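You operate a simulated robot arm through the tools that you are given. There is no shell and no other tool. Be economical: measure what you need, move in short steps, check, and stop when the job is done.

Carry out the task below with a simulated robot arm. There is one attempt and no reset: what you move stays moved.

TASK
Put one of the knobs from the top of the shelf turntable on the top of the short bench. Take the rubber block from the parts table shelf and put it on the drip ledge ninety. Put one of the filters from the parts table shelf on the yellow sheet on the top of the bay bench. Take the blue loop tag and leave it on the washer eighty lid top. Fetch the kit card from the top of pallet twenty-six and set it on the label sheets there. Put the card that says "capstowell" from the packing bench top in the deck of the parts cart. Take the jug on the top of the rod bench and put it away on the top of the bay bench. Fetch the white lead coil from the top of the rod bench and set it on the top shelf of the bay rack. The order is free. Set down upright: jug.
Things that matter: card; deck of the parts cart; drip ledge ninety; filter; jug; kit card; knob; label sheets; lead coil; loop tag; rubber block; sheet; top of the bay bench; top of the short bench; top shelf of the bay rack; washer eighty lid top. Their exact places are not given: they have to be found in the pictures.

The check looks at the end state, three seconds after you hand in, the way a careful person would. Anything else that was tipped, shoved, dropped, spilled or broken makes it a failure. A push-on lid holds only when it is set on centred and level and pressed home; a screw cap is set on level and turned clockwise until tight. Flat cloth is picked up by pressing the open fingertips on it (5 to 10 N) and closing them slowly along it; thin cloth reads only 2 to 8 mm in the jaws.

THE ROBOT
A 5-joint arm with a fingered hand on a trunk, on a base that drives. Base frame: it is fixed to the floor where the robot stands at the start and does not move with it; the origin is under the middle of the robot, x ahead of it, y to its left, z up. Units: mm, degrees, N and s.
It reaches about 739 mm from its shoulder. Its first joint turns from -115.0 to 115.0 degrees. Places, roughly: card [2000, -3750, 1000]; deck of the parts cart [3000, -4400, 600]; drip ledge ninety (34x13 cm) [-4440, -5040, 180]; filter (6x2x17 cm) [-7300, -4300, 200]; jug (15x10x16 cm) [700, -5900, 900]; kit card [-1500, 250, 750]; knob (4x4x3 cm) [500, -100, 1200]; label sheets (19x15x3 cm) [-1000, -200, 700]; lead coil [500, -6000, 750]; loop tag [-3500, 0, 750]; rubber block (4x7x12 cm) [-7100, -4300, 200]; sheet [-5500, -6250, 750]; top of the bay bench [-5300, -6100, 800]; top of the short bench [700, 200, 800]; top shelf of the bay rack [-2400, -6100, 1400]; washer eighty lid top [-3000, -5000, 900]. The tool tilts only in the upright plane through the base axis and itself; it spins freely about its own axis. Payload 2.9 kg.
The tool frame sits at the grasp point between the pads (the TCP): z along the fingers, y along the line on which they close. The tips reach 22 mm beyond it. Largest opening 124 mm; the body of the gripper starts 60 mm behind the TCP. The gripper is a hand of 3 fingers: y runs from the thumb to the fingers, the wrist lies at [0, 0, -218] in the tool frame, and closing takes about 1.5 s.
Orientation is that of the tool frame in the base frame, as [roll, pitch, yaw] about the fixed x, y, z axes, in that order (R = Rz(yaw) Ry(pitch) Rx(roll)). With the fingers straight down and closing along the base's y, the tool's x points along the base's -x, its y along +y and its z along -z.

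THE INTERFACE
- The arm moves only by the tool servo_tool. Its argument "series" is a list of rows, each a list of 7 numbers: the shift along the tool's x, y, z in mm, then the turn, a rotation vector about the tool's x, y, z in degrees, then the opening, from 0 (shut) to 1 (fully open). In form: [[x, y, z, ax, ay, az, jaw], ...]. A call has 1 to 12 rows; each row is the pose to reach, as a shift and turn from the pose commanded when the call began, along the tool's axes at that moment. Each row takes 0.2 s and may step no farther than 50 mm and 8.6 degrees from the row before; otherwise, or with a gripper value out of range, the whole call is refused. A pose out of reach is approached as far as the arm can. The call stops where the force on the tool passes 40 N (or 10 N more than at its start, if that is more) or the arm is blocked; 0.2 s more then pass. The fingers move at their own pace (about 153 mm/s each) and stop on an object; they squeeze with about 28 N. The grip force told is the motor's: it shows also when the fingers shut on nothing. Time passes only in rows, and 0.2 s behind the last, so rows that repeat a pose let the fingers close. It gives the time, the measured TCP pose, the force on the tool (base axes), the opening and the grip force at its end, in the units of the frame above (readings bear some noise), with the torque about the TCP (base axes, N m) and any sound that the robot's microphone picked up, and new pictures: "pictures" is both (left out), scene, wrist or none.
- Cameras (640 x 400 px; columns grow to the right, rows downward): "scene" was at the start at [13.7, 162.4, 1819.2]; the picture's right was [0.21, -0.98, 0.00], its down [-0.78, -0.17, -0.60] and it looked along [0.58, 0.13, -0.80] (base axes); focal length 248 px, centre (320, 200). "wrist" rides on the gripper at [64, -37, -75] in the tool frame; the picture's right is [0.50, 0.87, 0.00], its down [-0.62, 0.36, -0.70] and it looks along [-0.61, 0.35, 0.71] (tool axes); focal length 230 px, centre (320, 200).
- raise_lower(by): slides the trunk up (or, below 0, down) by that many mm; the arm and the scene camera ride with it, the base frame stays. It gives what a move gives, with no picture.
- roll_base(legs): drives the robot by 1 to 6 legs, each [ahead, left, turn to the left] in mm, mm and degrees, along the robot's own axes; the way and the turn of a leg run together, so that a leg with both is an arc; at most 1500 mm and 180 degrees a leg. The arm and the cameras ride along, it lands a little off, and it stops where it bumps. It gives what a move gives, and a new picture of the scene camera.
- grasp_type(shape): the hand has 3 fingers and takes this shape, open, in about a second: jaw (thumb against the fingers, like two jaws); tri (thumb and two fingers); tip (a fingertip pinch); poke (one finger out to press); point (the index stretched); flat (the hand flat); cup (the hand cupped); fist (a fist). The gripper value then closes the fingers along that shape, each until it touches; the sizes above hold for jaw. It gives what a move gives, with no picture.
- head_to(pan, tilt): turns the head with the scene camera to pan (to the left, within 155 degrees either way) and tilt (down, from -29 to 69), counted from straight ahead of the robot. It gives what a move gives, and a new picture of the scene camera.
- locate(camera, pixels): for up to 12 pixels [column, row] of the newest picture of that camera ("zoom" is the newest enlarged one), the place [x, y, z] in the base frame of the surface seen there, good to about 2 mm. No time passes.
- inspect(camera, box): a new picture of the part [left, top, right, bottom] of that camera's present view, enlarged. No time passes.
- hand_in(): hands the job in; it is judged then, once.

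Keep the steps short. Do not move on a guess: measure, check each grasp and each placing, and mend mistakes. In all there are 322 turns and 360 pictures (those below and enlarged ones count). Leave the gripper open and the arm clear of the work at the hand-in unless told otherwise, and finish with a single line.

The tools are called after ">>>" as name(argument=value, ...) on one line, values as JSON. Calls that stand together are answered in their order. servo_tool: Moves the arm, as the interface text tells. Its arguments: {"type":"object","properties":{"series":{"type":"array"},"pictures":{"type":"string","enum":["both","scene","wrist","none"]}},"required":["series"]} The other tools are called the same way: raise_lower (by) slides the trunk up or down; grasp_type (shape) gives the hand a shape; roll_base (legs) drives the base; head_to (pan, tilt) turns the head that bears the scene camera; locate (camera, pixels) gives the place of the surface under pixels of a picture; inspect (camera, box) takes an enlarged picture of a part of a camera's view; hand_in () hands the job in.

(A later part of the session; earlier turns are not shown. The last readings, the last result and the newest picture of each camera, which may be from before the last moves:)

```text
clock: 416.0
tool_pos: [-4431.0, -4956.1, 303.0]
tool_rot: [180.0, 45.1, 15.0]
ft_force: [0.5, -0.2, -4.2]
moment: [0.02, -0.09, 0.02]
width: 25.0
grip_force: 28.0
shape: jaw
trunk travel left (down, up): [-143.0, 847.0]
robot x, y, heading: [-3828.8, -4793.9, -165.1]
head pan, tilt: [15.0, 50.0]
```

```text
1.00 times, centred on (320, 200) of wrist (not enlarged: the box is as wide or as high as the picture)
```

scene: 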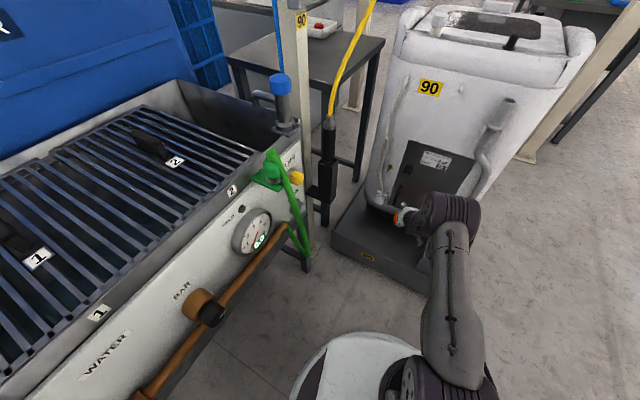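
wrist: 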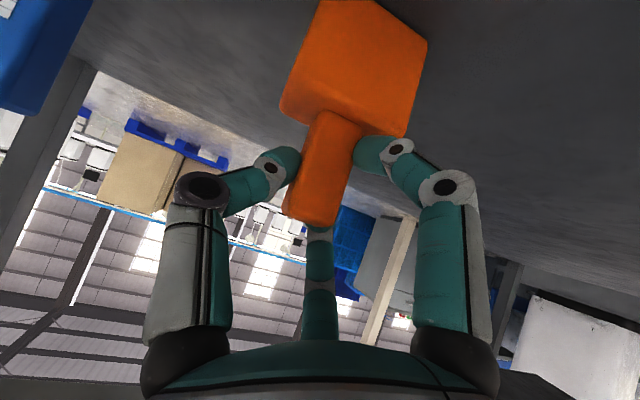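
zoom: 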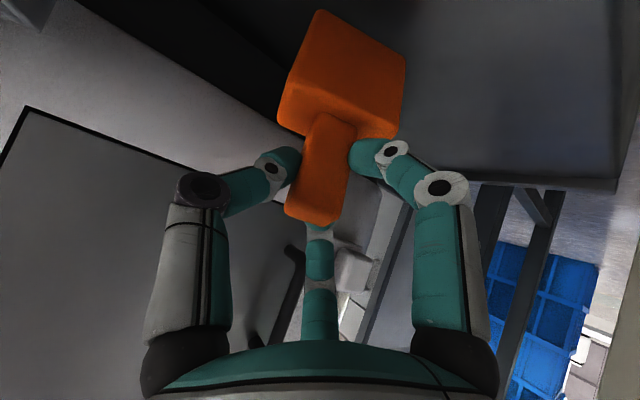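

Lower to contact (expected at TCP z≈285).

>>> servo_tool(series=[[4, 0, 4, 0, 0, 0, 0], [8, 0, 8, 0, 0, 0, 0], [11, 0, 11, 0, 0, 0, 0]], pictures="none")

>>> servo_tool(series=[[1, 0, 1, 0, 0, 0, 0], [2, 0, 2, 0, 0, 0, 0]], pictures="none")

```text
clock: 416.8
tool_pos: [-4431.1, -4955.4, 287.4]
tool_rot: [-179.9, 45.0, 14.9]
ft_force: [-0.1, -0.4, -5.4]
moment: [0.01, -0.07, 0.0]
width: 24.9
grip_force: 28.3
shape: jaw
trunk travel left (down, up): [-143.0, 847.0]
robot x, y, heading: [-3828.5, -4793.7, -164.9]
head pan, tilt: [15.0, 50.0]
```

```text
clock: 417.4
tool_pos: [-4430.7, -4954.3, 285.4]
tool_rot: [180.0, 44.9, 14.9]
ft_force: [0.0, -0.2, -3.0]
moment: [0.03, -0.1, 0.0]
width: 24.8
grip_force: 28.0
shape: jaw
trunk travel left (down, up): [-143.0, 847.0]
robot x, y, heading: [-3825.6, -4797.9, -165.0]
head pan, tilt: [15.0, 50.0]
```

>>> servo_tool(series=[[1, 0, 1, 0, 0, 0, 0], [1.5, 0, 1.5, 0, 0, 0, 0]], pictures="none")

>>> servo_tool(series=[[1, 0, 1, 0, 0, 0, 0], [1.5, 0, 1.5, 0, 0, 0, 0]], pictures="none")

```text
clock: 418.0
tool_pos: [-4430.9, -4956.1, 283.7]
tool_rot: [-180.0, 45.2, 14.9]
ft_force: [1.2, 1.3, 3.2]
moment: [-0.02, -0.12, 0.03]
width: 24.8
grip_force: 27.6
shape: jaw
trunk travel left (down, up): [-143.0, 847.0]
robot x, y, heading: [-3825.5, -4796.3, -165.3]
head pan, tilt: [15.0, 50.0]
```

```text
clock: 418.6
tool_pos: [-4431.3, -4955.7, 283.6]
tool_rot: [-180.0, 45.3, 14.9]
ft_force: [3.1, 4.1, 12.2]
moment: [-0.06, -0.15, 0.02]
width: 25.1
grip_force: 27.8
shape: jaw
trunk travel left (down, up): [-143.0, 847.0]
robot x, y, heading: [-3825.1, -4796.9, -165.0]
head pan, tilt: [15.0, 50.0]
```

On the ledge. Release and retreat along the tool axis.

>>> servo_tool(series=[[-1, 0, -1, 0, 0, 0, 0.2], [-1, 0, -1, 0, 0, 0, 0.3], [-1, 0, -1, 0, 0, 0, 0.4], [-1, 0, -1, 0, 0, 0, 0.5], [-1, 0, -1, 0, 0, 0, 0.5], [-4, 0, -25, 0, 0, 0, 0.5], [-8, 0, -60, 0, 0, 0, 0.5], [-10, 0, -100, 0, 0, 0, 0.5]], pictures="wrist")

```text
clock: 420.4
tool_pos: [-4368.8, -4938.0, 356.7]
tool_rot: [-180.0, 45.1, 15.1]
ft_force: [-0.2, 1.2, -0.2]
moment: [0.0, -0.01, -0.04]
width: 61.5
grip_force: 0.0
shape: jaw
trunk travel left (down, up): [-143.0, 847.0]
robot x, y, heading: [-3829.5, -4793.6, -165.1]
head pan, tilt: [15.0, 50.0]
```

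wrist: 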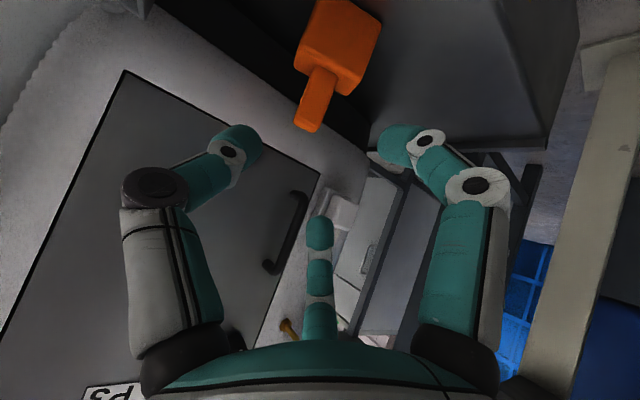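

>>> roll_base(legs=[[-120, 0, 0], [0, 0, -15], [0, -1480, 0], [1500, 0, 0], [1500, 0, 0], [440, 0, 0]])

>>> roll_base(legs=[[0, 0, 90]])

>>> head_to(pan=5, tilt=45)

```text
clock: 445.8
tool_pos: [-7719.1, -3241.1, 357.8]
tool_rot: [180.0, 45.1, -1.2]
ft_force: [1.2, 0.3, 0.2]
moment: [0.03, 0.01, 0.02]
width: 61.6
grip_force: 0.1
shape: jaw
trunk travel left (down, up): [-143.0, 847.0]
robot x, y, heading: [-7157.5, -3252.3, 179.0]
head pan, tilt: [15.0, 50.0]
```

scene: 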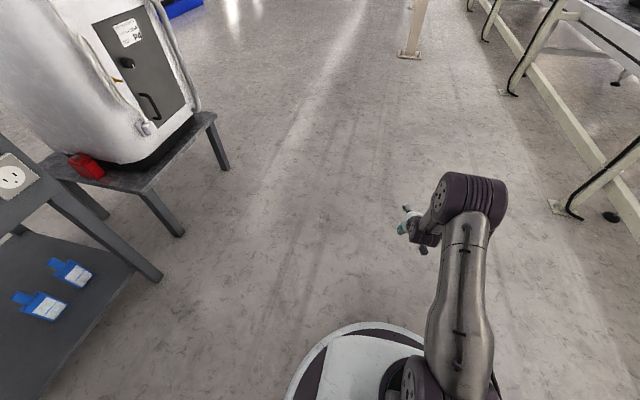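

```text
clock: 450.1
tool_pos: [-7165.4, -3813.9, 358.6]
tool_rot: [-179.9, 45.1, 89.2]
ft_force: [-0.3, 0.6, -0.2]
moment: [-0.04, 0.04, 0.0]
width: 61.4
grip_force: 0.1
shape: jaw
trunk travel left (down, up): [-143.0, 847.0]
robot x, y, heading: [-7162.6, -3252.7, -91.0]
head pan, tilt: [15.0, 50.0]
```

scene: 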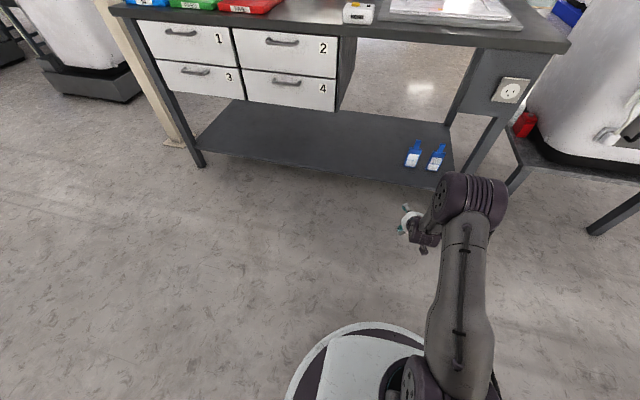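

```text
clock: 450.8
tool_pos: [-7164.8, -3814.5, 357.7]
tool_rot: [180.0, 45.1, 89.2]
ft_force: [0.3, -0.4, 0.3]
moment: [0.01, 0.0, 0.01]
width: 61.7
grip_force: 0.1
shape: jaw
trunk travel left (down, up): [-143.0, 847.0]
robot x, y, heading: [-7155.1, -3255.3, -90.6]
head pan, tilt: [5.0, 45.0]
```

scene: 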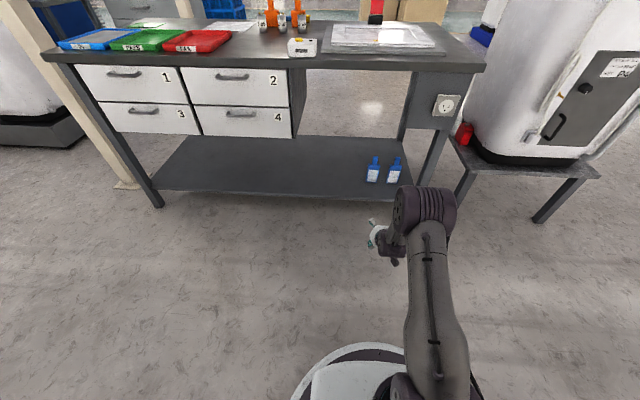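

>>> inspect(camera="scene", box=[355, 145, 415, 195])

>>> locate(camera="zoom", pixels=[[260, 100], [240, 100], [275, 100], [262, 90], [225, 170], [290, 170], [250, 150], [255, 260], [430, 120], [445, 110], [220, 290]])

```text
8.00 times, centred on (385, 170) of scene
```

zoom: 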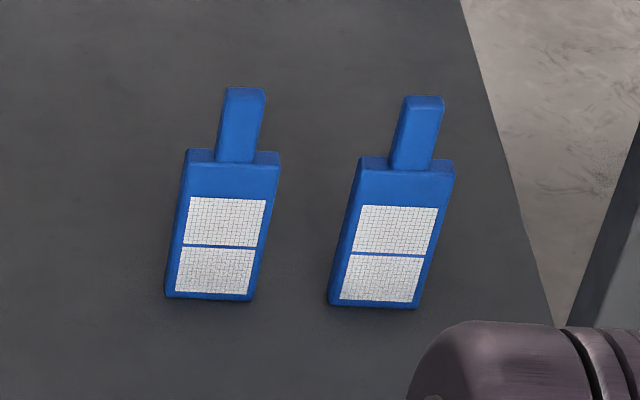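

```text
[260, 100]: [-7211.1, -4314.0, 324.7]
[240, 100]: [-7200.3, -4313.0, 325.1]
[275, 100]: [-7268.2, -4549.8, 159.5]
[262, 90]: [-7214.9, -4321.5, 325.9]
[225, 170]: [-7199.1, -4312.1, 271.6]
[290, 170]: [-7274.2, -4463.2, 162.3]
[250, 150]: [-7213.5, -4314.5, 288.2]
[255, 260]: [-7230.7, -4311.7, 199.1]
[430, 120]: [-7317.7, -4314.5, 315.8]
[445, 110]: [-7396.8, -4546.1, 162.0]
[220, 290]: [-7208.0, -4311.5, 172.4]
```

>>> roll_base(legs=[[0, 0, 0.7], [0, -42, 0], [395, 0, 0]])

>>> servo_tool(series=[[0, 0, 0, 0, 0, 0, 0.5]], pictures="wrist")

>>> locate(camera="wrist", pixels=[[300, 140], [310, 120], [295, 160], [320, 100], [300, 50]])

```text
clock: 454.1
tool_pos: [-7200.0, -4210.9, 357.1]
tool_rot: [180.0, 45.2, 90.0]
ft_force: [-0.4, -0.3, -0.3]
moment: [0.01, -0.06, 0.0]
width: 61.3
grip_force: 0.1
shape: jaw
trunk travel left (down, up): [-143.0, 847.0]
robot x, y, heading: [-7198.0, -3646.2, -89.8]
head pan, tilt: [5.0, 45.0]
```

scene: 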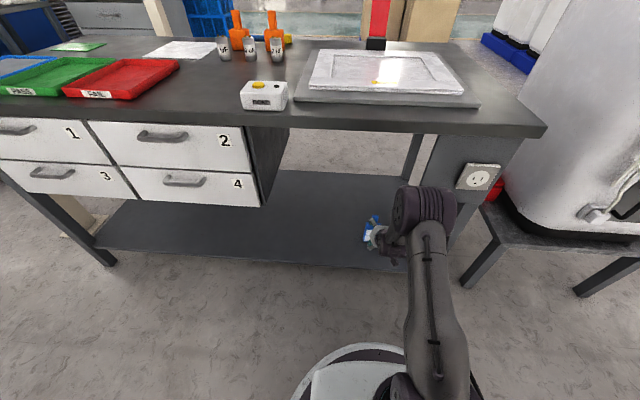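

```text
clock: 454.5
tool_pos: [-7199.5, -4209.1, 357.7]
tool_rot: [-180.0, 45.2, 90.0]
ft_force: [-0.1, 0.2, 0.4]
moment: [0.04, 0.0, -0.02]
width: 61.6
grip_force: 0.0
shape: jaw
trunk travel left (down, up): [-143.0, 847.0]
robot x, y, heading: [-7201.5, -3647.5, -89.7]
head pan, tilt: [5.0, 45.0]
```

wrist: 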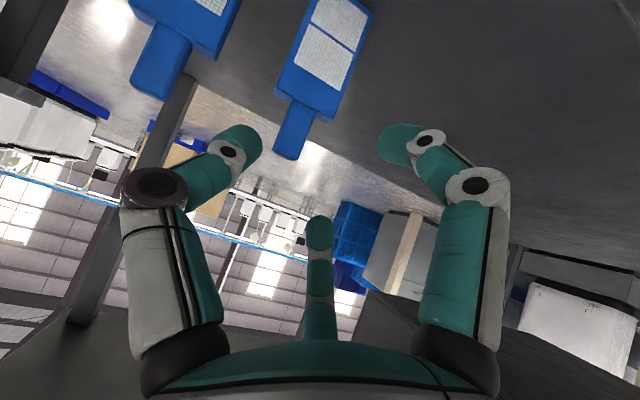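

```text
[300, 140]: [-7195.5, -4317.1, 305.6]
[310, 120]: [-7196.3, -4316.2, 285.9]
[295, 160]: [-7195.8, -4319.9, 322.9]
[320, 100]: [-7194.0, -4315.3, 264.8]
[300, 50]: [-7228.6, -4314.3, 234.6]
```

>>> servo_tool(series=[[-18, -2, 40, 0, 0, 0, 0.5], [-32, -4, 75, 0, 0, 0, 0.5], [-38, -4, 95, 0, 0, 0, 0.5], [-38, -4, 95, 0, 0, 0, 0.5]], pictures="wrist")

>>> locate(camera="wrist", pixels=[[300, 160], [325, 160], [310, 180], [335, 140]])

```text
clock: 455.5
tool_pos: [-7202.8, -4304.9, 317.9]
tool_rot: [-179.7, 45.1, 90.0]
ft_force: [0.1, 0.1, -0.2]
moment: [-0.01, -0.02, 0.02]
width: 61.3
grip_force: 0.0
shape: jaw
trunk travel left (down, up): [-143.0, 847.0]
robot x, y, heading: [-7199.6, -3649.3, -90.1]
head pan, tilt: [5.0, 45.0]
```

wrist: 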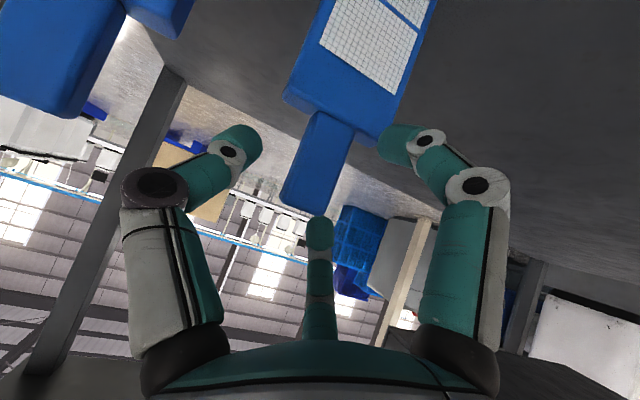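

```text
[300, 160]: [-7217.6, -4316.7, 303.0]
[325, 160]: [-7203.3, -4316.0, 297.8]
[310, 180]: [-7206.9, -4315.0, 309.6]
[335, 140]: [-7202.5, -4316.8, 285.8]
```

>>> servo_tool(series=[[-3, -4, 8, 0, 0, 0, 0.5], [-5, -4, 15, 0, 0, 0, 0.5], [-5, -4, 15, 0, 0, 0, 0.35], [-5, -4, 15, 0, 0, 0, 0.2], [-5, -4, 15, 0, 0, 0, 0.1], [-5, -4, 15, 0, 0, 0, 0], [-5, -4, 15, 0, 0, 0, 0], [-5, -4, 15, 0, 0, 0, 0]], pictures="wrist")

```text
clock: 457.3
tool_pos: [-7207.4, -4318.9, 310.2]
tool_rot: [-179.6, 45.0, 90.0]
ft_force: [-0.2, -0.5, -1.4]
moment: [0.01, 0.01, 0.0]
width: 16.5
grip_force: 27.7
shape: jaw
trunk travel left (down, up): [-143.0, 847.0]
robot x, y, heading: [-7198.5, -3648.7, -90.0]
head pan, tilt: [5.0, 45.0]
```

wrist: 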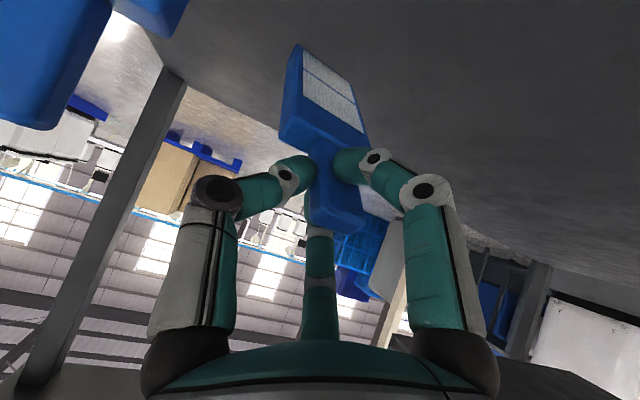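

The filter turned a bit in the grip but is held. Lift and check.

>>> raise_lower(by=70)

>>> inspect(camera="wrist", box=[0, 0, 640, 400])

>>> inspect(camera="scene", box=[300, 180, 440, 290])

```text
clock: 458.4
tool_pos: [-7207.0, -4317.9, 381.1]
tool_rot: [-179.5, 45.1, 90.0]
ft_force: [-0.1, -0.2, -0.6]
moment: [0.02, -0.02, -0.03]
width: 16.4
grip_force: 28.6
shape: jaw
trunk travel left (down, up): [-213.0, 777.0]
robot x, y, heading: [-7197.6, -3646.0, -89.9]
head pan, tilt: [5.0, 45.0]
```

```text
1.00 times, centred on (320, 200) of wrist (not enlarged: the box is as wide or as high as the picture)
```

zoom: 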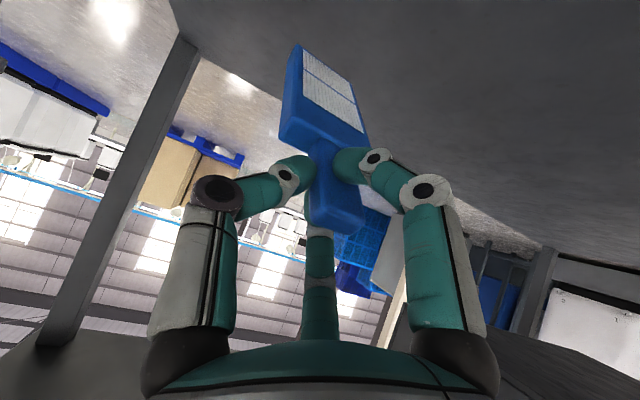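

```text
3.64 times, centred on (370, 235) of scene
```

zoom: 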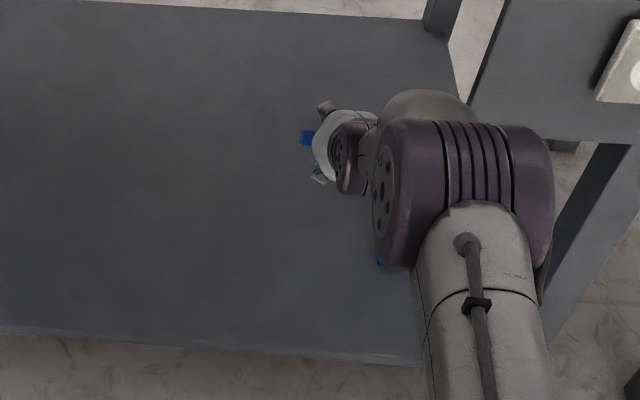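

>>> roll_base(legs=[[-450, 0, 0]])

>>> raise_lower(by=400)

>>> raise_lower(by=300)

>>> head_to(pan=35, tilt=22)

>>> locate(camera="scene", pixels=[[250, 130], [300, 130], [200, 130], [280, 170], [220, 200], [320, 200], [350, 150], [400, 200], [150, 150], [280, 110]])

```text
clock: 461.1
tool_pos: [-7208.0, -3871.1, 380.0]
tool_rot: [-179.5, 45.1, 90.0]
ft_force: [-0.2, 0.0, -0.7]
moment: [0.02, -0.03, 0.01]
width: 16.3
grip_force: 28.4
shape: jaw
trunk travel left (down, up): [-213.0, 777.0]
robot x, y, heading: [-7200.1, -3203.8, -90.0]
head pan, tilt: [5.0, 45.0]
```

scene: 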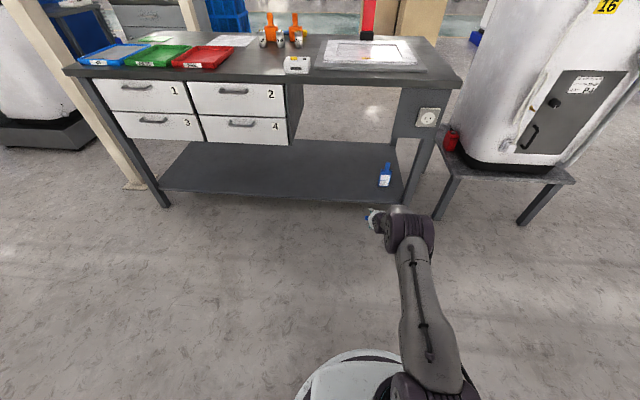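

```text
clock: 464.9
tool_pos: [-7208.1, -3873.7, 779.2]
tool_rot: [-179.5, 45.1, 90.0]
ft_force: [-0.2, -0.6, 0.0]
moment: [0.04, -0.04, -0.01]
width: 16.4
grip_force: 28.3
shape: jaw
trunk travel left (down, up): [-613.0, 377.0]
robot x, y, heading: [-7199.3, -3201.5, -90.0]
head pan, tilt: [5.0, 45.0]
```

```text
clock: 467.9
tool_pos: [-7207.6, -3872.5, 1080.5]
tool_rot: [-179.5, 45.1, 90.0]
ft_force: [-0.8, 0.4, 0.6]
moment: [0.05, 0.02, 0.03]
width: 16.8
grip_force: 27.9
shape: jaw
trunk travel left (down, up): [-913.0, 77.0]
robot x, y, heading: [-7203.4, -3200.4, -89.8]
head pan, tilt: [5.0, 45.0]
```

```text
clock: 468.8
tool_pos: [-7207.1, -3872.5, 1079.4]
tool_rot: [-179.5, 45.2, 90.0]
ft_force: [-0.6, 0.1, -0.5]
moment: [0.03, 0.01, -0.04]
width: 16.5
grip_force: 27.5
shape: jaw
trunk travel left (down, up): [-913.0, 77.0]
robot x, y, heading: [-7200.3, -3203.2, -90.1]
head pan, tilt: [35.0, 22.0]
```

scene: 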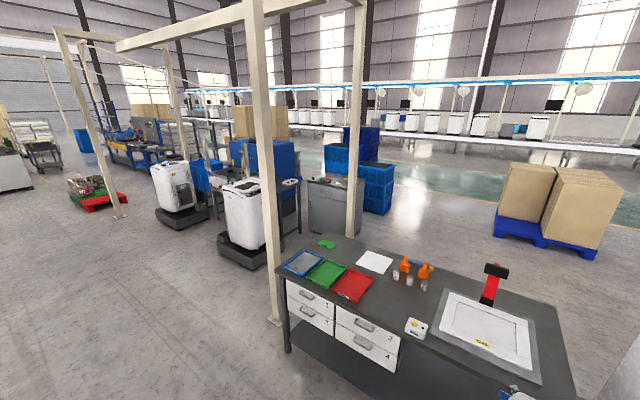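

```text
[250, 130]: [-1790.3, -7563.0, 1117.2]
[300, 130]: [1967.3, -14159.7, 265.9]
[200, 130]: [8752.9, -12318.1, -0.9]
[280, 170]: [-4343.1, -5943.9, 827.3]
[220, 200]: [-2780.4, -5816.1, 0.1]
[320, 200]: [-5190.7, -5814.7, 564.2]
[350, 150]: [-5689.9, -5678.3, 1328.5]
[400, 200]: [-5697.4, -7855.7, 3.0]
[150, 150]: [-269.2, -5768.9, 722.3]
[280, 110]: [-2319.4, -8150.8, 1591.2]
```

>>> inspect(camera="scene", box=[220, 130, 410, 260])

>>> locate(camera="zoom", pixels=[[330, 165], [400, 175], [300, 180], [440, 165], [360, 250], [455, 300], [480, 200], [250, 190], [200, 170]])

```text
3.08 times, centred on (315, 195) of scene
```

zoom: 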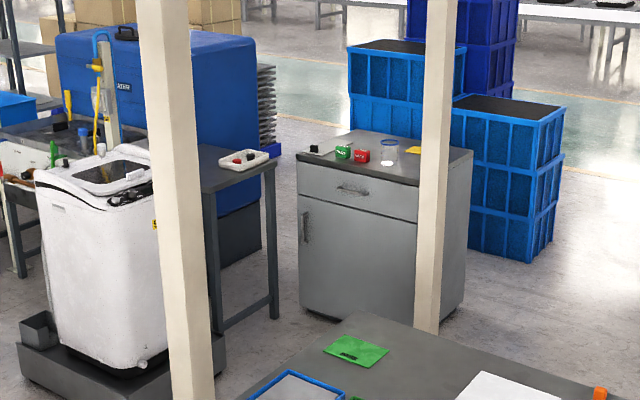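

```text
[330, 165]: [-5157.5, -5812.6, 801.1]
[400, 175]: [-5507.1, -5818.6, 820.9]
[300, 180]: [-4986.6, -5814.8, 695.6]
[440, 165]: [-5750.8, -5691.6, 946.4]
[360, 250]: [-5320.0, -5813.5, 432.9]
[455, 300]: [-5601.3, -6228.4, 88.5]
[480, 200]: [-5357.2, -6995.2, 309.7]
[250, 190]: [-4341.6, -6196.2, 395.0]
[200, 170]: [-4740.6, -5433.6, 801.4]
```

>>> locate(camera="scene", pixels=[[500, 240], [545, 250], [590, 260], [500, 215], [380, 215], [275, 320], [240, 262], [345, 195]])

>>> head_to(pan=60, tilt=69)

>>> locate(camera="scene", pixels=[[320, 250], [320, 280], [320, 300], [320, 320], [320, 340], [250, 300], [400, 300], [320, 360]])

```text
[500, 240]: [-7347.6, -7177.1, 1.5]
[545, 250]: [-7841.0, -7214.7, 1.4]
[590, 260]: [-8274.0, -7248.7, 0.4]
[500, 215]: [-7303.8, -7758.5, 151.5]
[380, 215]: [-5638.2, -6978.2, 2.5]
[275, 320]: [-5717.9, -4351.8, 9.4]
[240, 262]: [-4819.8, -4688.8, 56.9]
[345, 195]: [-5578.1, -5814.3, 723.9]
```

```text
clock: 470.0
tool_pos: [-7208.0, -3871.0, 1080.6]
tool_rot: [-179.4, 45.1, 90.0]
ft_force: [0.3, 0.4, -0.7]
moment: [0.03, 0.01, -0.03]
width: 16.5
grip_force: 28.1
shape: jaw
trunk travel left (down, up): [-913.0, 77.0]
robot x, y, heading: [-7197.8, -3199.9, -90.1]
head pan, tilt: [60.0, 68.8]
```

scene: 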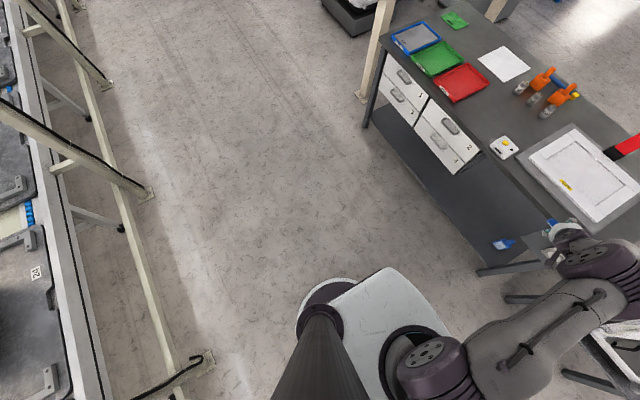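

```text
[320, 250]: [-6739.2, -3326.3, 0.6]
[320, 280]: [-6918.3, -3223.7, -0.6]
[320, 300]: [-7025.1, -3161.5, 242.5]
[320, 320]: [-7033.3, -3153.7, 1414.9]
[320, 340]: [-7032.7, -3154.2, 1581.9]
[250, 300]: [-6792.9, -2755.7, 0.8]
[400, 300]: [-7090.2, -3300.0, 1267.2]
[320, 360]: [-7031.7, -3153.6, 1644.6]
```

Base radius is ~260 mm, so narrow gaps are OK. Look again at the yellow sheet on the grey bench.

>>> head_to(pan=35, tilt=22)

>>> inspect(camera="scene", box=[300, 160, 370, 200])

>>> locate(camera="zoom", pixels=[[385, 170], [375, 165], [330, 175], [200, 170], [90, 160], [260, 160], [150, 165], [300, 220], [485, 165]])

```text
clock: 471.1
tool_pos: [-7206.9, -3872.6, 1081.4]
tool_rot: [-179.4, 45.1, 89.9]
ft_force: [-0.7, 0.0, -0.9]
moment: [0.06, -0.03, 0.0]
width: 16.4
grip_force: 27.8
shape: jaw
trunk travel left (down, up): [-913.0, 77.0]
robot x, y, heading: [-7202.3, -3199.6, -90.1]
head pan, tilt: [35.0, 22.0]
```

scene: 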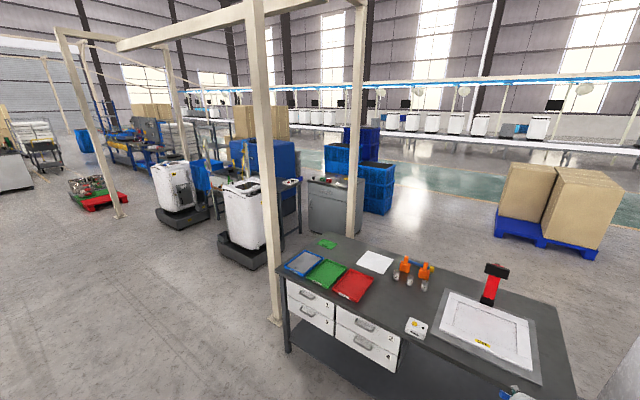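

```text
9.14 times, centred on (335, 180) of scene
```

zoom: 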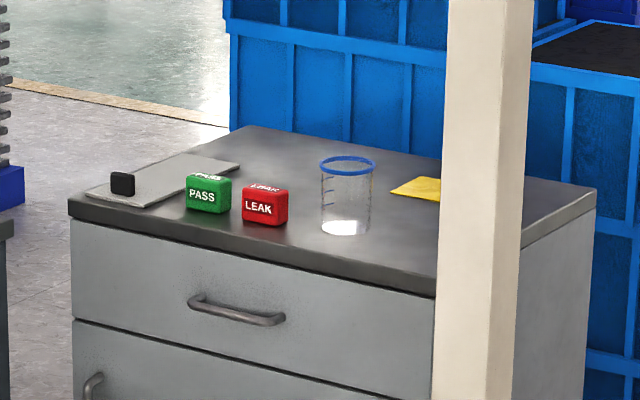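

```text
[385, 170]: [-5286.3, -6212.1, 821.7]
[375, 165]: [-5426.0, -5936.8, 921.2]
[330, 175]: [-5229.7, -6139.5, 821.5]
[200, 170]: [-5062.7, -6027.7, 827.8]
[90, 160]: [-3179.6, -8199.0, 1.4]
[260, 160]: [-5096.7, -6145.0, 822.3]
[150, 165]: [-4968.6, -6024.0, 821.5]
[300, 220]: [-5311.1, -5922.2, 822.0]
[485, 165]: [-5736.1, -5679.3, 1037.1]
```

>>> head_to(pan=-55, tilt=30)

>>> locate(camera="scene", pixels=[[100, 250], [150, 280], [200, 250], [250, 200], [300, 200], [350, 250], [400, 200], [120, 200], [170, 180]])

```text
clock: 472.8
tool_pos: [-7206.9, -3871.6, 1080.6]
tool_rot: [-179.5, 45.1, 90.0]
ft_force: [1.4, 0.2, -0.1]
moment: [0.0, 0.02, 0.02]
width: 16.4
grip_force: 28.2
shape: jaw
trunk travel left (down, up): [-913.0, 77.0]
robot x, y, heading: [-7203.5, -3200.8, -90.1]
head pan, tilt: [-55.0, 30.0]
```

scene: 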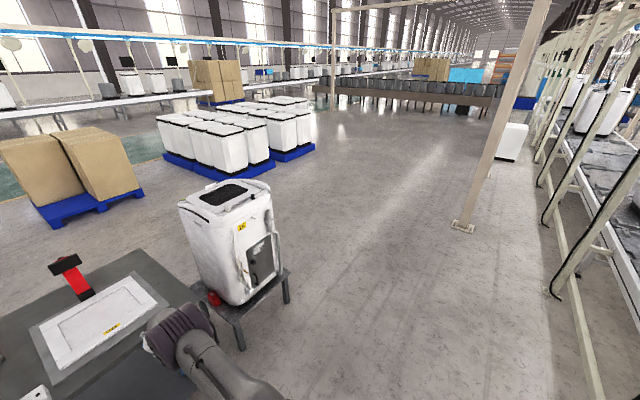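

```text
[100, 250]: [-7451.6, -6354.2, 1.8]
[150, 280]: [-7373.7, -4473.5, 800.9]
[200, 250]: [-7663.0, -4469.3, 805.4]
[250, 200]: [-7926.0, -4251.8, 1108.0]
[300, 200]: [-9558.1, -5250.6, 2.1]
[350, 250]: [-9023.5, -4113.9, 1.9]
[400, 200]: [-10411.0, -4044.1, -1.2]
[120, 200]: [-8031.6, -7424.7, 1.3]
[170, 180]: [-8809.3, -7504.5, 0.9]
```

West route is open. Drive around the west end of the parts table.

>>> roll_base(legs=[[0, -1450, 0], [1400, 0, 0], [1400, 0, 0], [0, 0, 90], [1100, 0, 0], [1100, 0, 0]])

>>> head_to(pan=0, tilt=35)

```text
clock: 507.4
tool_pos: [-5791.7, -5991.6, 1080.3]
tool_rot: [-179.5, 45.1, 179.6]
ft_force: [0.9, -0.9, 1.1]
moment: [0.03, 0.02, -0.02]
width: 16.2
grip_force: 28.1
shape: jaw
trunk travel left (down, up): [-913.0, 77.0]
robot x, y, heading: [-6462.4, -5981.6, -0.1]
head pan, tilt: [-55.0, 30.0]
```

scene: 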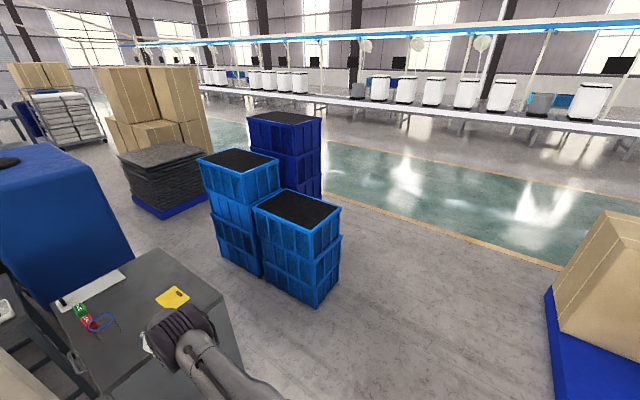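

```text
clock: 508.6
tool_pos: [-5790.9, -5993.3, 1080.9]
tool_rot: [-179.6, 45.1, 179.6]
ft_force: [-0.6, 1.4, -0.1]
moment: [0.0, -0.01, 0.01]
width: 16.0
grip_force: 27.6
shape: jaw
trunk travel left (down, up): [-913.0, 77.0]
robot x, y, heading: [-6458.5, -5981.1, -0.3]
head pan, tilt: [0.0, 35.0]
```

scene: 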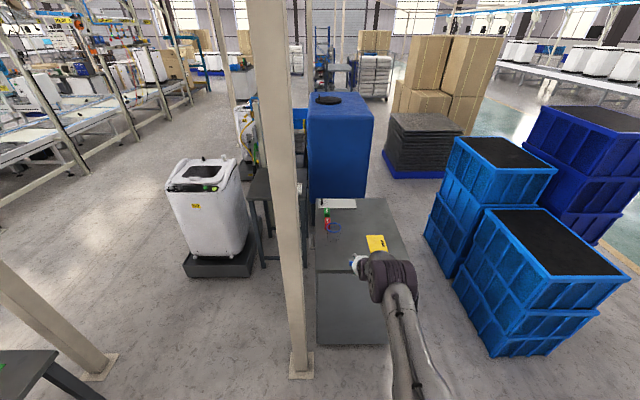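

>>> inspect(camera="scene", box=[300, 190, 420, 290])

>>> locate(camera="zoom", pixels=[[375, 190], [400, 230], [365, 185], [420, 215], [350, 235], [410, 180], [230, 350], [470, 280], [290, 250], [240, 130]])

```text
4.00 times, centred on (360, 240) of scene
```

zoom: 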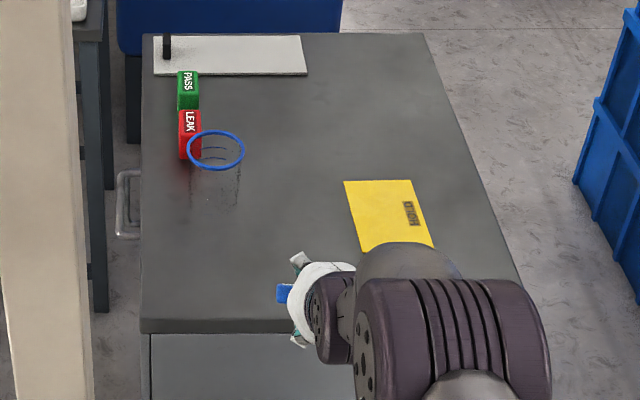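

```text
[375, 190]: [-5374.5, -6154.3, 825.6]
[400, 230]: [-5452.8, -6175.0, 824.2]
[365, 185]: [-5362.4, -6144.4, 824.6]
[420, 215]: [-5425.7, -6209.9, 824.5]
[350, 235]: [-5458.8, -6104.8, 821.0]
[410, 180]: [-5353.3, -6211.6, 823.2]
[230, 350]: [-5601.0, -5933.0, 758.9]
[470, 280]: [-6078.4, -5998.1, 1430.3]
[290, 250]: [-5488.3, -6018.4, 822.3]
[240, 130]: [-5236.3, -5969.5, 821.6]
```

Sheet centre ≈[-5415,-6172,824]. Drive right 180, ahead 372.

>>> roll_base(legs=[[0, -180, 0.2], [372, 0, 0]])

>>> inspect(camera="wrist", box=[0, 0, 640, 400])

>>> inspect(camera="scene", box=[280, 180, 440, 300])

```text
clock: 512.1
tool_pos: [-5420.5, -6168.3, 1081.4]
tool_rot: [-179.5, 45.1, 179.7]
ft_force: [0.0, -0.5, -0.4]
moment: [0.01, 0.03, -0.01]
width: 16.1
grip_force: 27.7
shape: jaw
trunk travel left (down, up): [-913.0, 77.0]
robot x, y, heading: [-6093.0, -6161.4, -0.0]
head pan, tilt: [0.0, 35.0]
```

scene: 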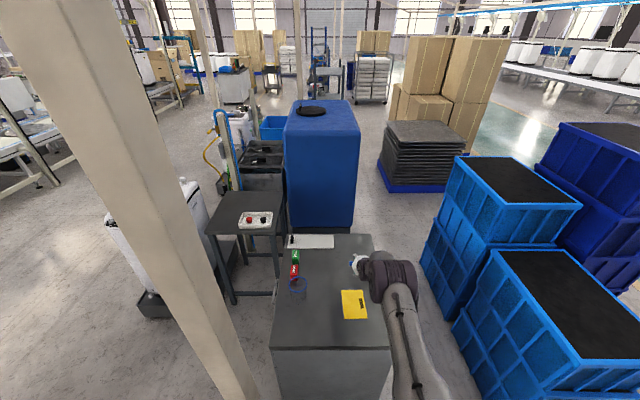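

```text
1.00 times, centred on (320, 200) of wrist (not enlarged: the box is as wide or as high as the picture)
```

zoom: 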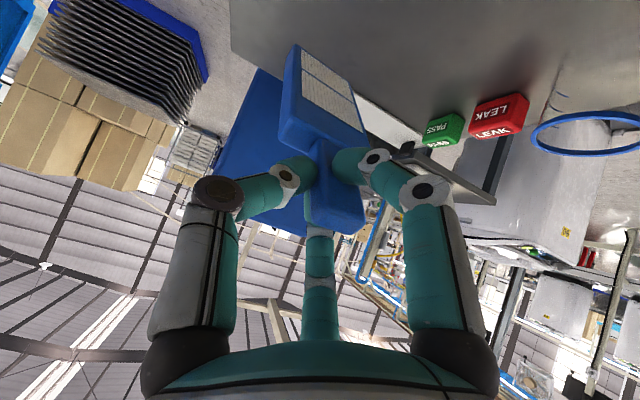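

```text
3.33 times, centred on (360, 240) of scene
```

zoom: 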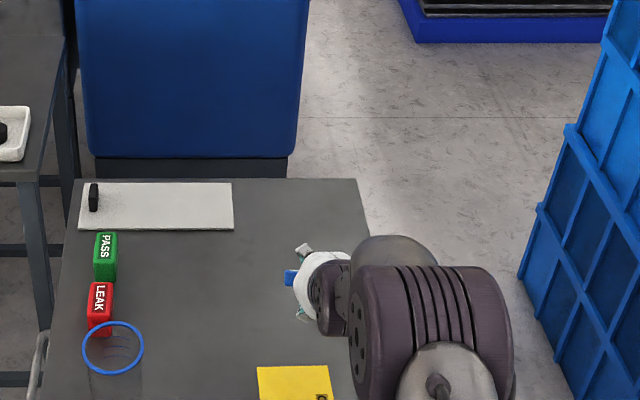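

>>> locate(camera="zoom", pixels=[[292, 270]])

>>> inspect(camera="wrist", box=[240, 20, 420, 240])

>>> locate(camera="zoom", pixels=[[265, 60], [270, 150], [340, 110], [370, 190], [330, 180], [300, 80], [340, 280]])

```text
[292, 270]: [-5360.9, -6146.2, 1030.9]
```

```text
1.82 times, centred on (330, 130) of wrist
```

zoom: 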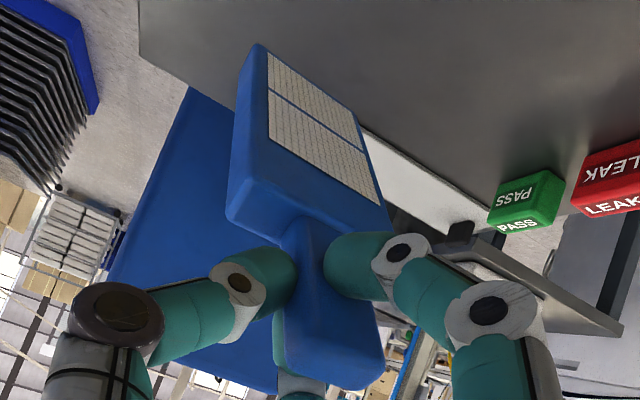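

```text
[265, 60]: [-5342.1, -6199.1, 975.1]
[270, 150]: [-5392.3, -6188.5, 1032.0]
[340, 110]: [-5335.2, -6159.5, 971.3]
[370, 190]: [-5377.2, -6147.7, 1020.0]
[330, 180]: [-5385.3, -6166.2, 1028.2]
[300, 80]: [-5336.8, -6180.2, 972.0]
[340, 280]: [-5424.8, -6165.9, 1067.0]
```

The filter has pivoted to lie along the tool axis (42° forward). So I'll make the tool nearly vertical to stand it upright: first pull back 125 mm, then untilt 42°.

>>> servo_tool(series=[[30, 0, -30, 0, 0, 0, 0], [60, 0, -60, 0, 0, 0, 0], [88, 0, -88, 0, 0, 0, 0]], pictures="none")

>>> servo_tool(series=[[0, 0, 0, 0, 7, 0, 0], [0, 0, 0, 0, 14, 0, 0], [0, 0, 0, 0, 21, 0, 0], [0, 0, 0, 0, 28, 0, 0], [0, 0, 0, 0, 35, 0, 0], [0, 0, 0, 0, 42, 0, 0]], pictures="wrist")

```text
clock: 512.9
tool_pos: [-5545.4, -6167.8, 1082.5]
tool_rot: [-179.4, 45.1, 179.9]
ft_force: [-0.6, -0.1, 0.0]
moment: [-0.01, 0.0, 0.02]
width: 15.4
grip_force: 28.1
shape: jaw
trunk travel left (down, up): [-913.0, 77.0]
robot x, y, heading: [-6089.3, -6159.4, 0.2]
head pan, tilt: [0.0, 35.0]
```

```text
clock: 514.3
tool_pos: [-5544.6, -6166.9, 1080.6]
tool_rot: [180.0, 3.0, 179.5]
ft_force: [0.5, -0.1, 0.8]
moment: [0.0, -0.01, 0.01]
width: 14.5
grip_force: 28.1
shape: jaw
trunk travel left (down, up): [-913.0, 77.0]
robot x, y, heading: [-6090.9, -6160.6, 0.1]
head pan, tilt: [0.0, 35.0]
```

wrist: 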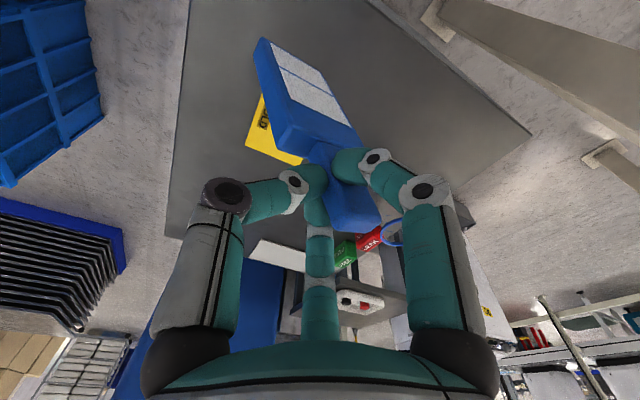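

>>> locate(camera="wrist", pixels=[[275, 55], [320, 85], [300, 100], [345, 125], [330, 130], [355, 200], [300, 150], [270, 80]])

>>> inspect(camera="scene", box=[280, 230, 440, 350])

```text
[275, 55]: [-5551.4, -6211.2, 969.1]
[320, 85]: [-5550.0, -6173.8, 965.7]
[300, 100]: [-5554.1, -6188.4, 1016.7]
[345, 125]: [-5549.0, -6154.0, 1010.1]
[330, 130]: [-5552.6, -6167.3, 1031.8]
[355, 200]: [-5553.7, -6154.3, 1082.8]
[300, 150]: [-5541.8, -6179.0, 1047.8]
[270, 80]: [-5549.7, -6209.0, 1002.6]
```

```text
3.33 times, centred on (360, 290) of scene
```

zoom: 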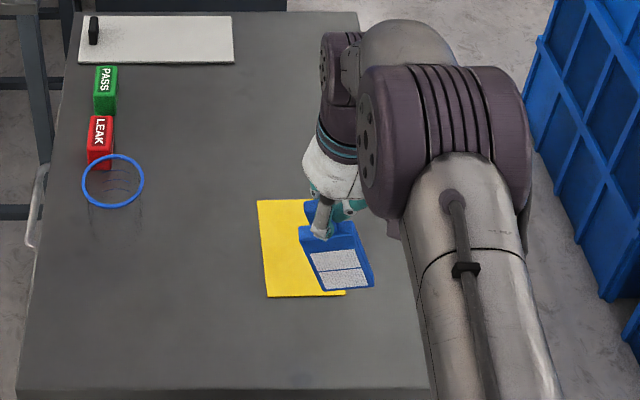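

Now vertical in the radial plane, but leaning ~15° sideways. I spin the tool 90° so the lean falls into the tilt plane, then correct it by tilting.

>>> servo_tool(series=[[0, 0, 0, 0, 0, 8.2, 0], [0, 0, 0, 0, 0, 16.4, 0], [0, 0, 0, 0, 0, 24.6, 0], [0, 0, 0, 0, 0, 32.8, 0], [0, 0, 0, 0, 0, 41, 0], [0, 0, 0, 0, 0, 49.2, 0], [0, 0, 0, 0, 0, 57.4, 0], [0, 0, 0, 0, 0, 65.6, 0], [0, 0, 0, 0, 0, 73.8, 0], [0, 0, 0, 0, 0, 82, 0], [0, 0, 0, 0, 0, 90, 0]], pictures="wrist")

>>> locate(camera="wrist", pixels=[[275, 55], [320, 85], [300, 100], [345, 125], [330, 130], [355, 200], [300, 150], [340, 215]])

>>> inspect(camera="scene", box=[280, 230, 440, 350])

```text
clock: 516.7
tool_pos: [-5545.8, -6167.2, 1079.3]
tool_rot: [176.9, 0.0, 89.5]
ft_force: [0.0, -0.1, 0.4]
moment: [0.0, -0.01, 0.01]
width: 14.5
grip_force: 28.3
shape: jaw
trunk travel left (down, up): [-913.0, 77.0]
robot x, y, heading: [-6094.6, -6162.6, -0.1]
head pan, tilt: [0.0, 35.0]
```

wrist: 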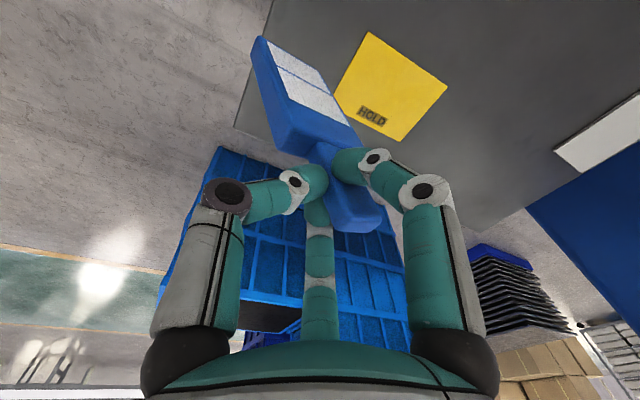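

```text
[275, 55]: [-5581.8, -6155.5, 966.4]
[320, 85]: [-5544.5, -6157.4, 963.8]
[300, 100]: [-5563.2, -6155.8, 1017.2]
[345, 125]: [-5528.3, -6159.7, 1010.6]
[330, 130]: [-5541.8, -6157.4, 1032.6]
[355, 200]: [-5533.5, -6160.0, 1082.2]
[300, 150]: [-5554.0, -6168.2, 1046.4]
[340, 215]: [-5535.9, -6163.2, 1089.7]
```

```text
3.33 times, centred on (360, 290) of scene
```

zoom: 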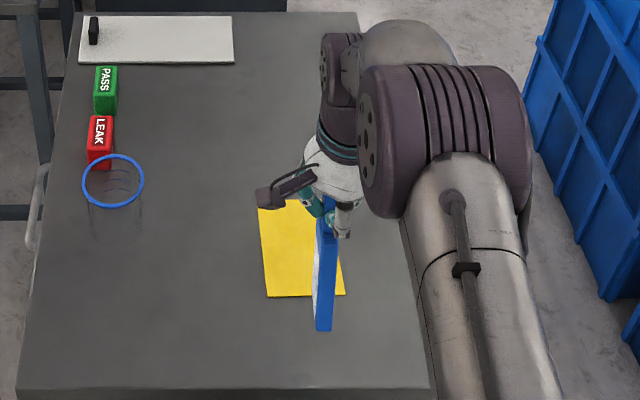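

>>> inspect(camera="wrist", box=[230, 20, 390, 240])

>>> locate(camera="zoom", pixels=[[218, 35], [225, 65], [245, 165], [315, 80], [375, 180], [390, 205], [260, 185], [345, 130], [385, 345], [430, 320], [375, 290], [330, 230]])

```text
1.82 times, centred on (310, 130) of wrist
```

zoom: 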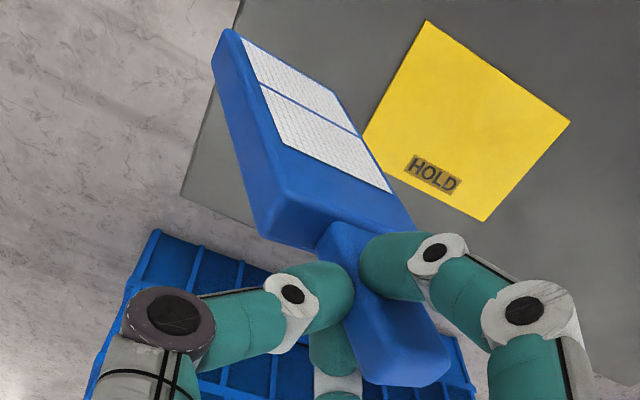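

```text
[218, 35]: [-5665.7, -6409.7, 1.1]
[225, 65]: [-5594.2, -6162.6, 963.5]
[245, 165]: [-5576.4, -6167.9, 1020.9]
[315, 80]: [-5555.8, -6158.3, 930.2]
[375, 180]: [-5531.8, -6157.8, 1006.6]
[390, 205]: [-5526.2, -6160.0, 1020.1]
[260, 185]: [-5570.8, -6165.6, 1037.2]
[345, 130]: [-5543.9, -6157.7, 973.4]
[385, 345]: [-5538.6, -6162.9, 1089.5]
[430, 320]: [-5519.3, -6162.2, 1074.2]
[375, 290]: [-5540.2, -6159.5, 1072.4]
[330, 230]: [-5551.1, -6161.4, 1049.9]
```

Lean is 18° toward the robot. Tilt forward 18° to make it plumb.

>>> servo_tool(series=[[0, 0, 0, -6, 0, 0, 0], [0, 0, 0, -12, 0, 0, 0], [0, 0, 0, -18, 0, 0, 0], [0, 0, 0, -18, 0, 0, 0]], pictures="wrist")

>>> inspect(camera="wrist", box=[230, 20, 390, 240])

>>> locate(camera="zoom", pixels=[[225, 65], [245, 165], [315, 80], [375, 180], [390, 205], [260, 185], [345, 130], [385, 345], [430, 320]])

```text
clock: 517.7
tool_pos: [-5544.6, -6168.2, 1079.9]
tool_rot: [158.8, 0.2, 89.6]
ft_force: [-0.5, 0.6, 0.4]
moment: [-0.05, 0.02, 0.03]
width: 14.7
grip_force: 28.3
shape: jaw
trunk travel left (down, up): [-913.0, 77.0]
robot x, y, heading: [-6085.7, -6162.7, -0.0]
head pan, tilt: [0.0, 35.0]
```

wrist: 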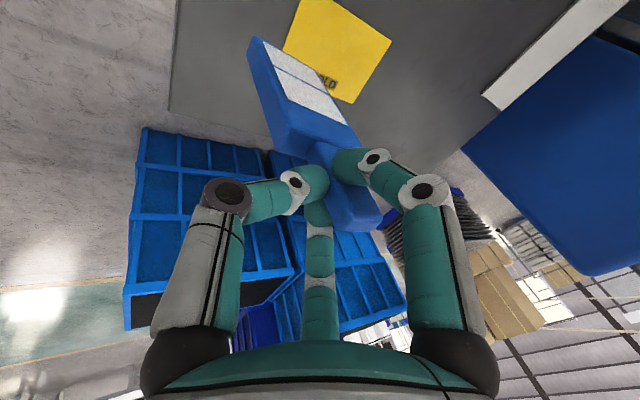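

```text
1.82 times, centred on (310, 130) of wrist
```

zoom: 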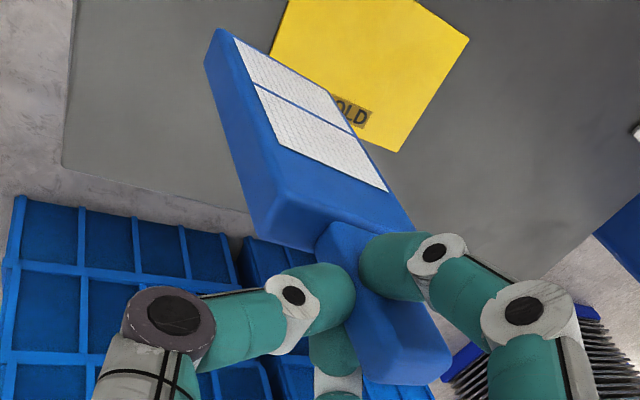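

```text
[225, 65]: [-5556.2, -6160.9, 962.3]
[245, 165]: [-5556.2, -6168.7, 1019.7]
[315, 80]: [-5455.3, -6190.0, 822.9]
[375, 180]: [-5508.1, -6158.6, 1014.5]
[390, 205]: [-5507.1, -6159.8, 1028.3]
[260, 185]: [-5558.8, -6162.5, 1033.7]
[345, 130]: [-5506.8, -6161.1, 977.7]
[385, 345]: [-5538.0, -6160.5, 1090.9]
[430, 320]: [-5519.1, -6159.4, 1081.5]
```

Plumb now. Drive ahead 114 and lower.

>>> roll_base(legs=[[114, -4, 0]])

>>> raise_lower(by=-85)

>>> inspect(camera="wrist", box=[180, 0, 440, 240])

>>> locate(camera="zoom", pixels=[[230, 60], [250, 150], [350, 150], [330, 110], [300, 20], [400, 60]])

```text
clock: 518.9
tool_pos: [-5432.6, -6170.6, 1080.8]
tool_rot: [159.0, 0.3, 89.8]
ft_force: [-0.1, -0.4, -0.7]
moment: [-0.02, -0.01, 0.0]
width: 14.5
grip_force: 28.4
shape: jaw
trunk travel left (down, up): [-913.0, 77.0]
robot x, y, heading: [-5973.5, -6161.6, -0.1]
head pan, tilt: [0.0, 35.0]
```

scene: 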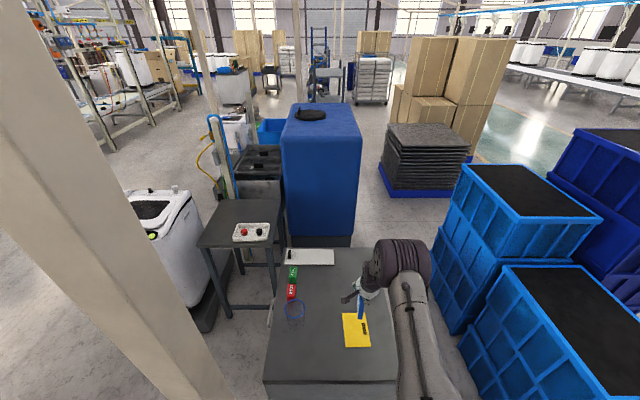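

```text
clock: 520.1
tool_pos: [-5431.7, -6171.0, 995.3]
tool_rot: [159.0, 0.3, 89.8]
ft_force: [-0.1, 0.0, -0.5]
moment: [-0.04, 0.03, 0.0]
width: 14.6
grip_force: 28.7
shape: jaw
trunk travel left (down, up): [-828.0, 162.0]
robot x, y, heading: [-5975.2, -6160.3, -0.1]
head pan, tilt: [0.0, 35.0]
```

```text
1.67 times, centred on (310, 120) of wrist
```

zoom: 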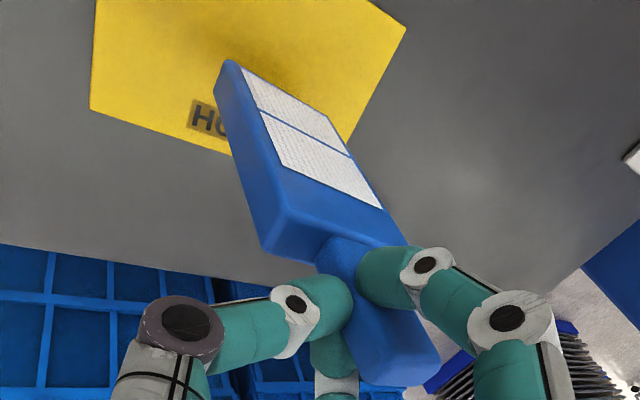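

```text
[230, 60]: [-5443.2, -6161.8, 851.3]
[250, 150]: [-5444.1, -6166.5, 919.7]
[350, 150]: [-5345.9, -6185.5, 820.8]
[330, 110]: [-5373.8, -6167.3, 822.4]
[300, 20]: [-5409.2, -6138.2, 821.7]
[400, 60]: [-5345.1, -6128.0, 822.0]
```

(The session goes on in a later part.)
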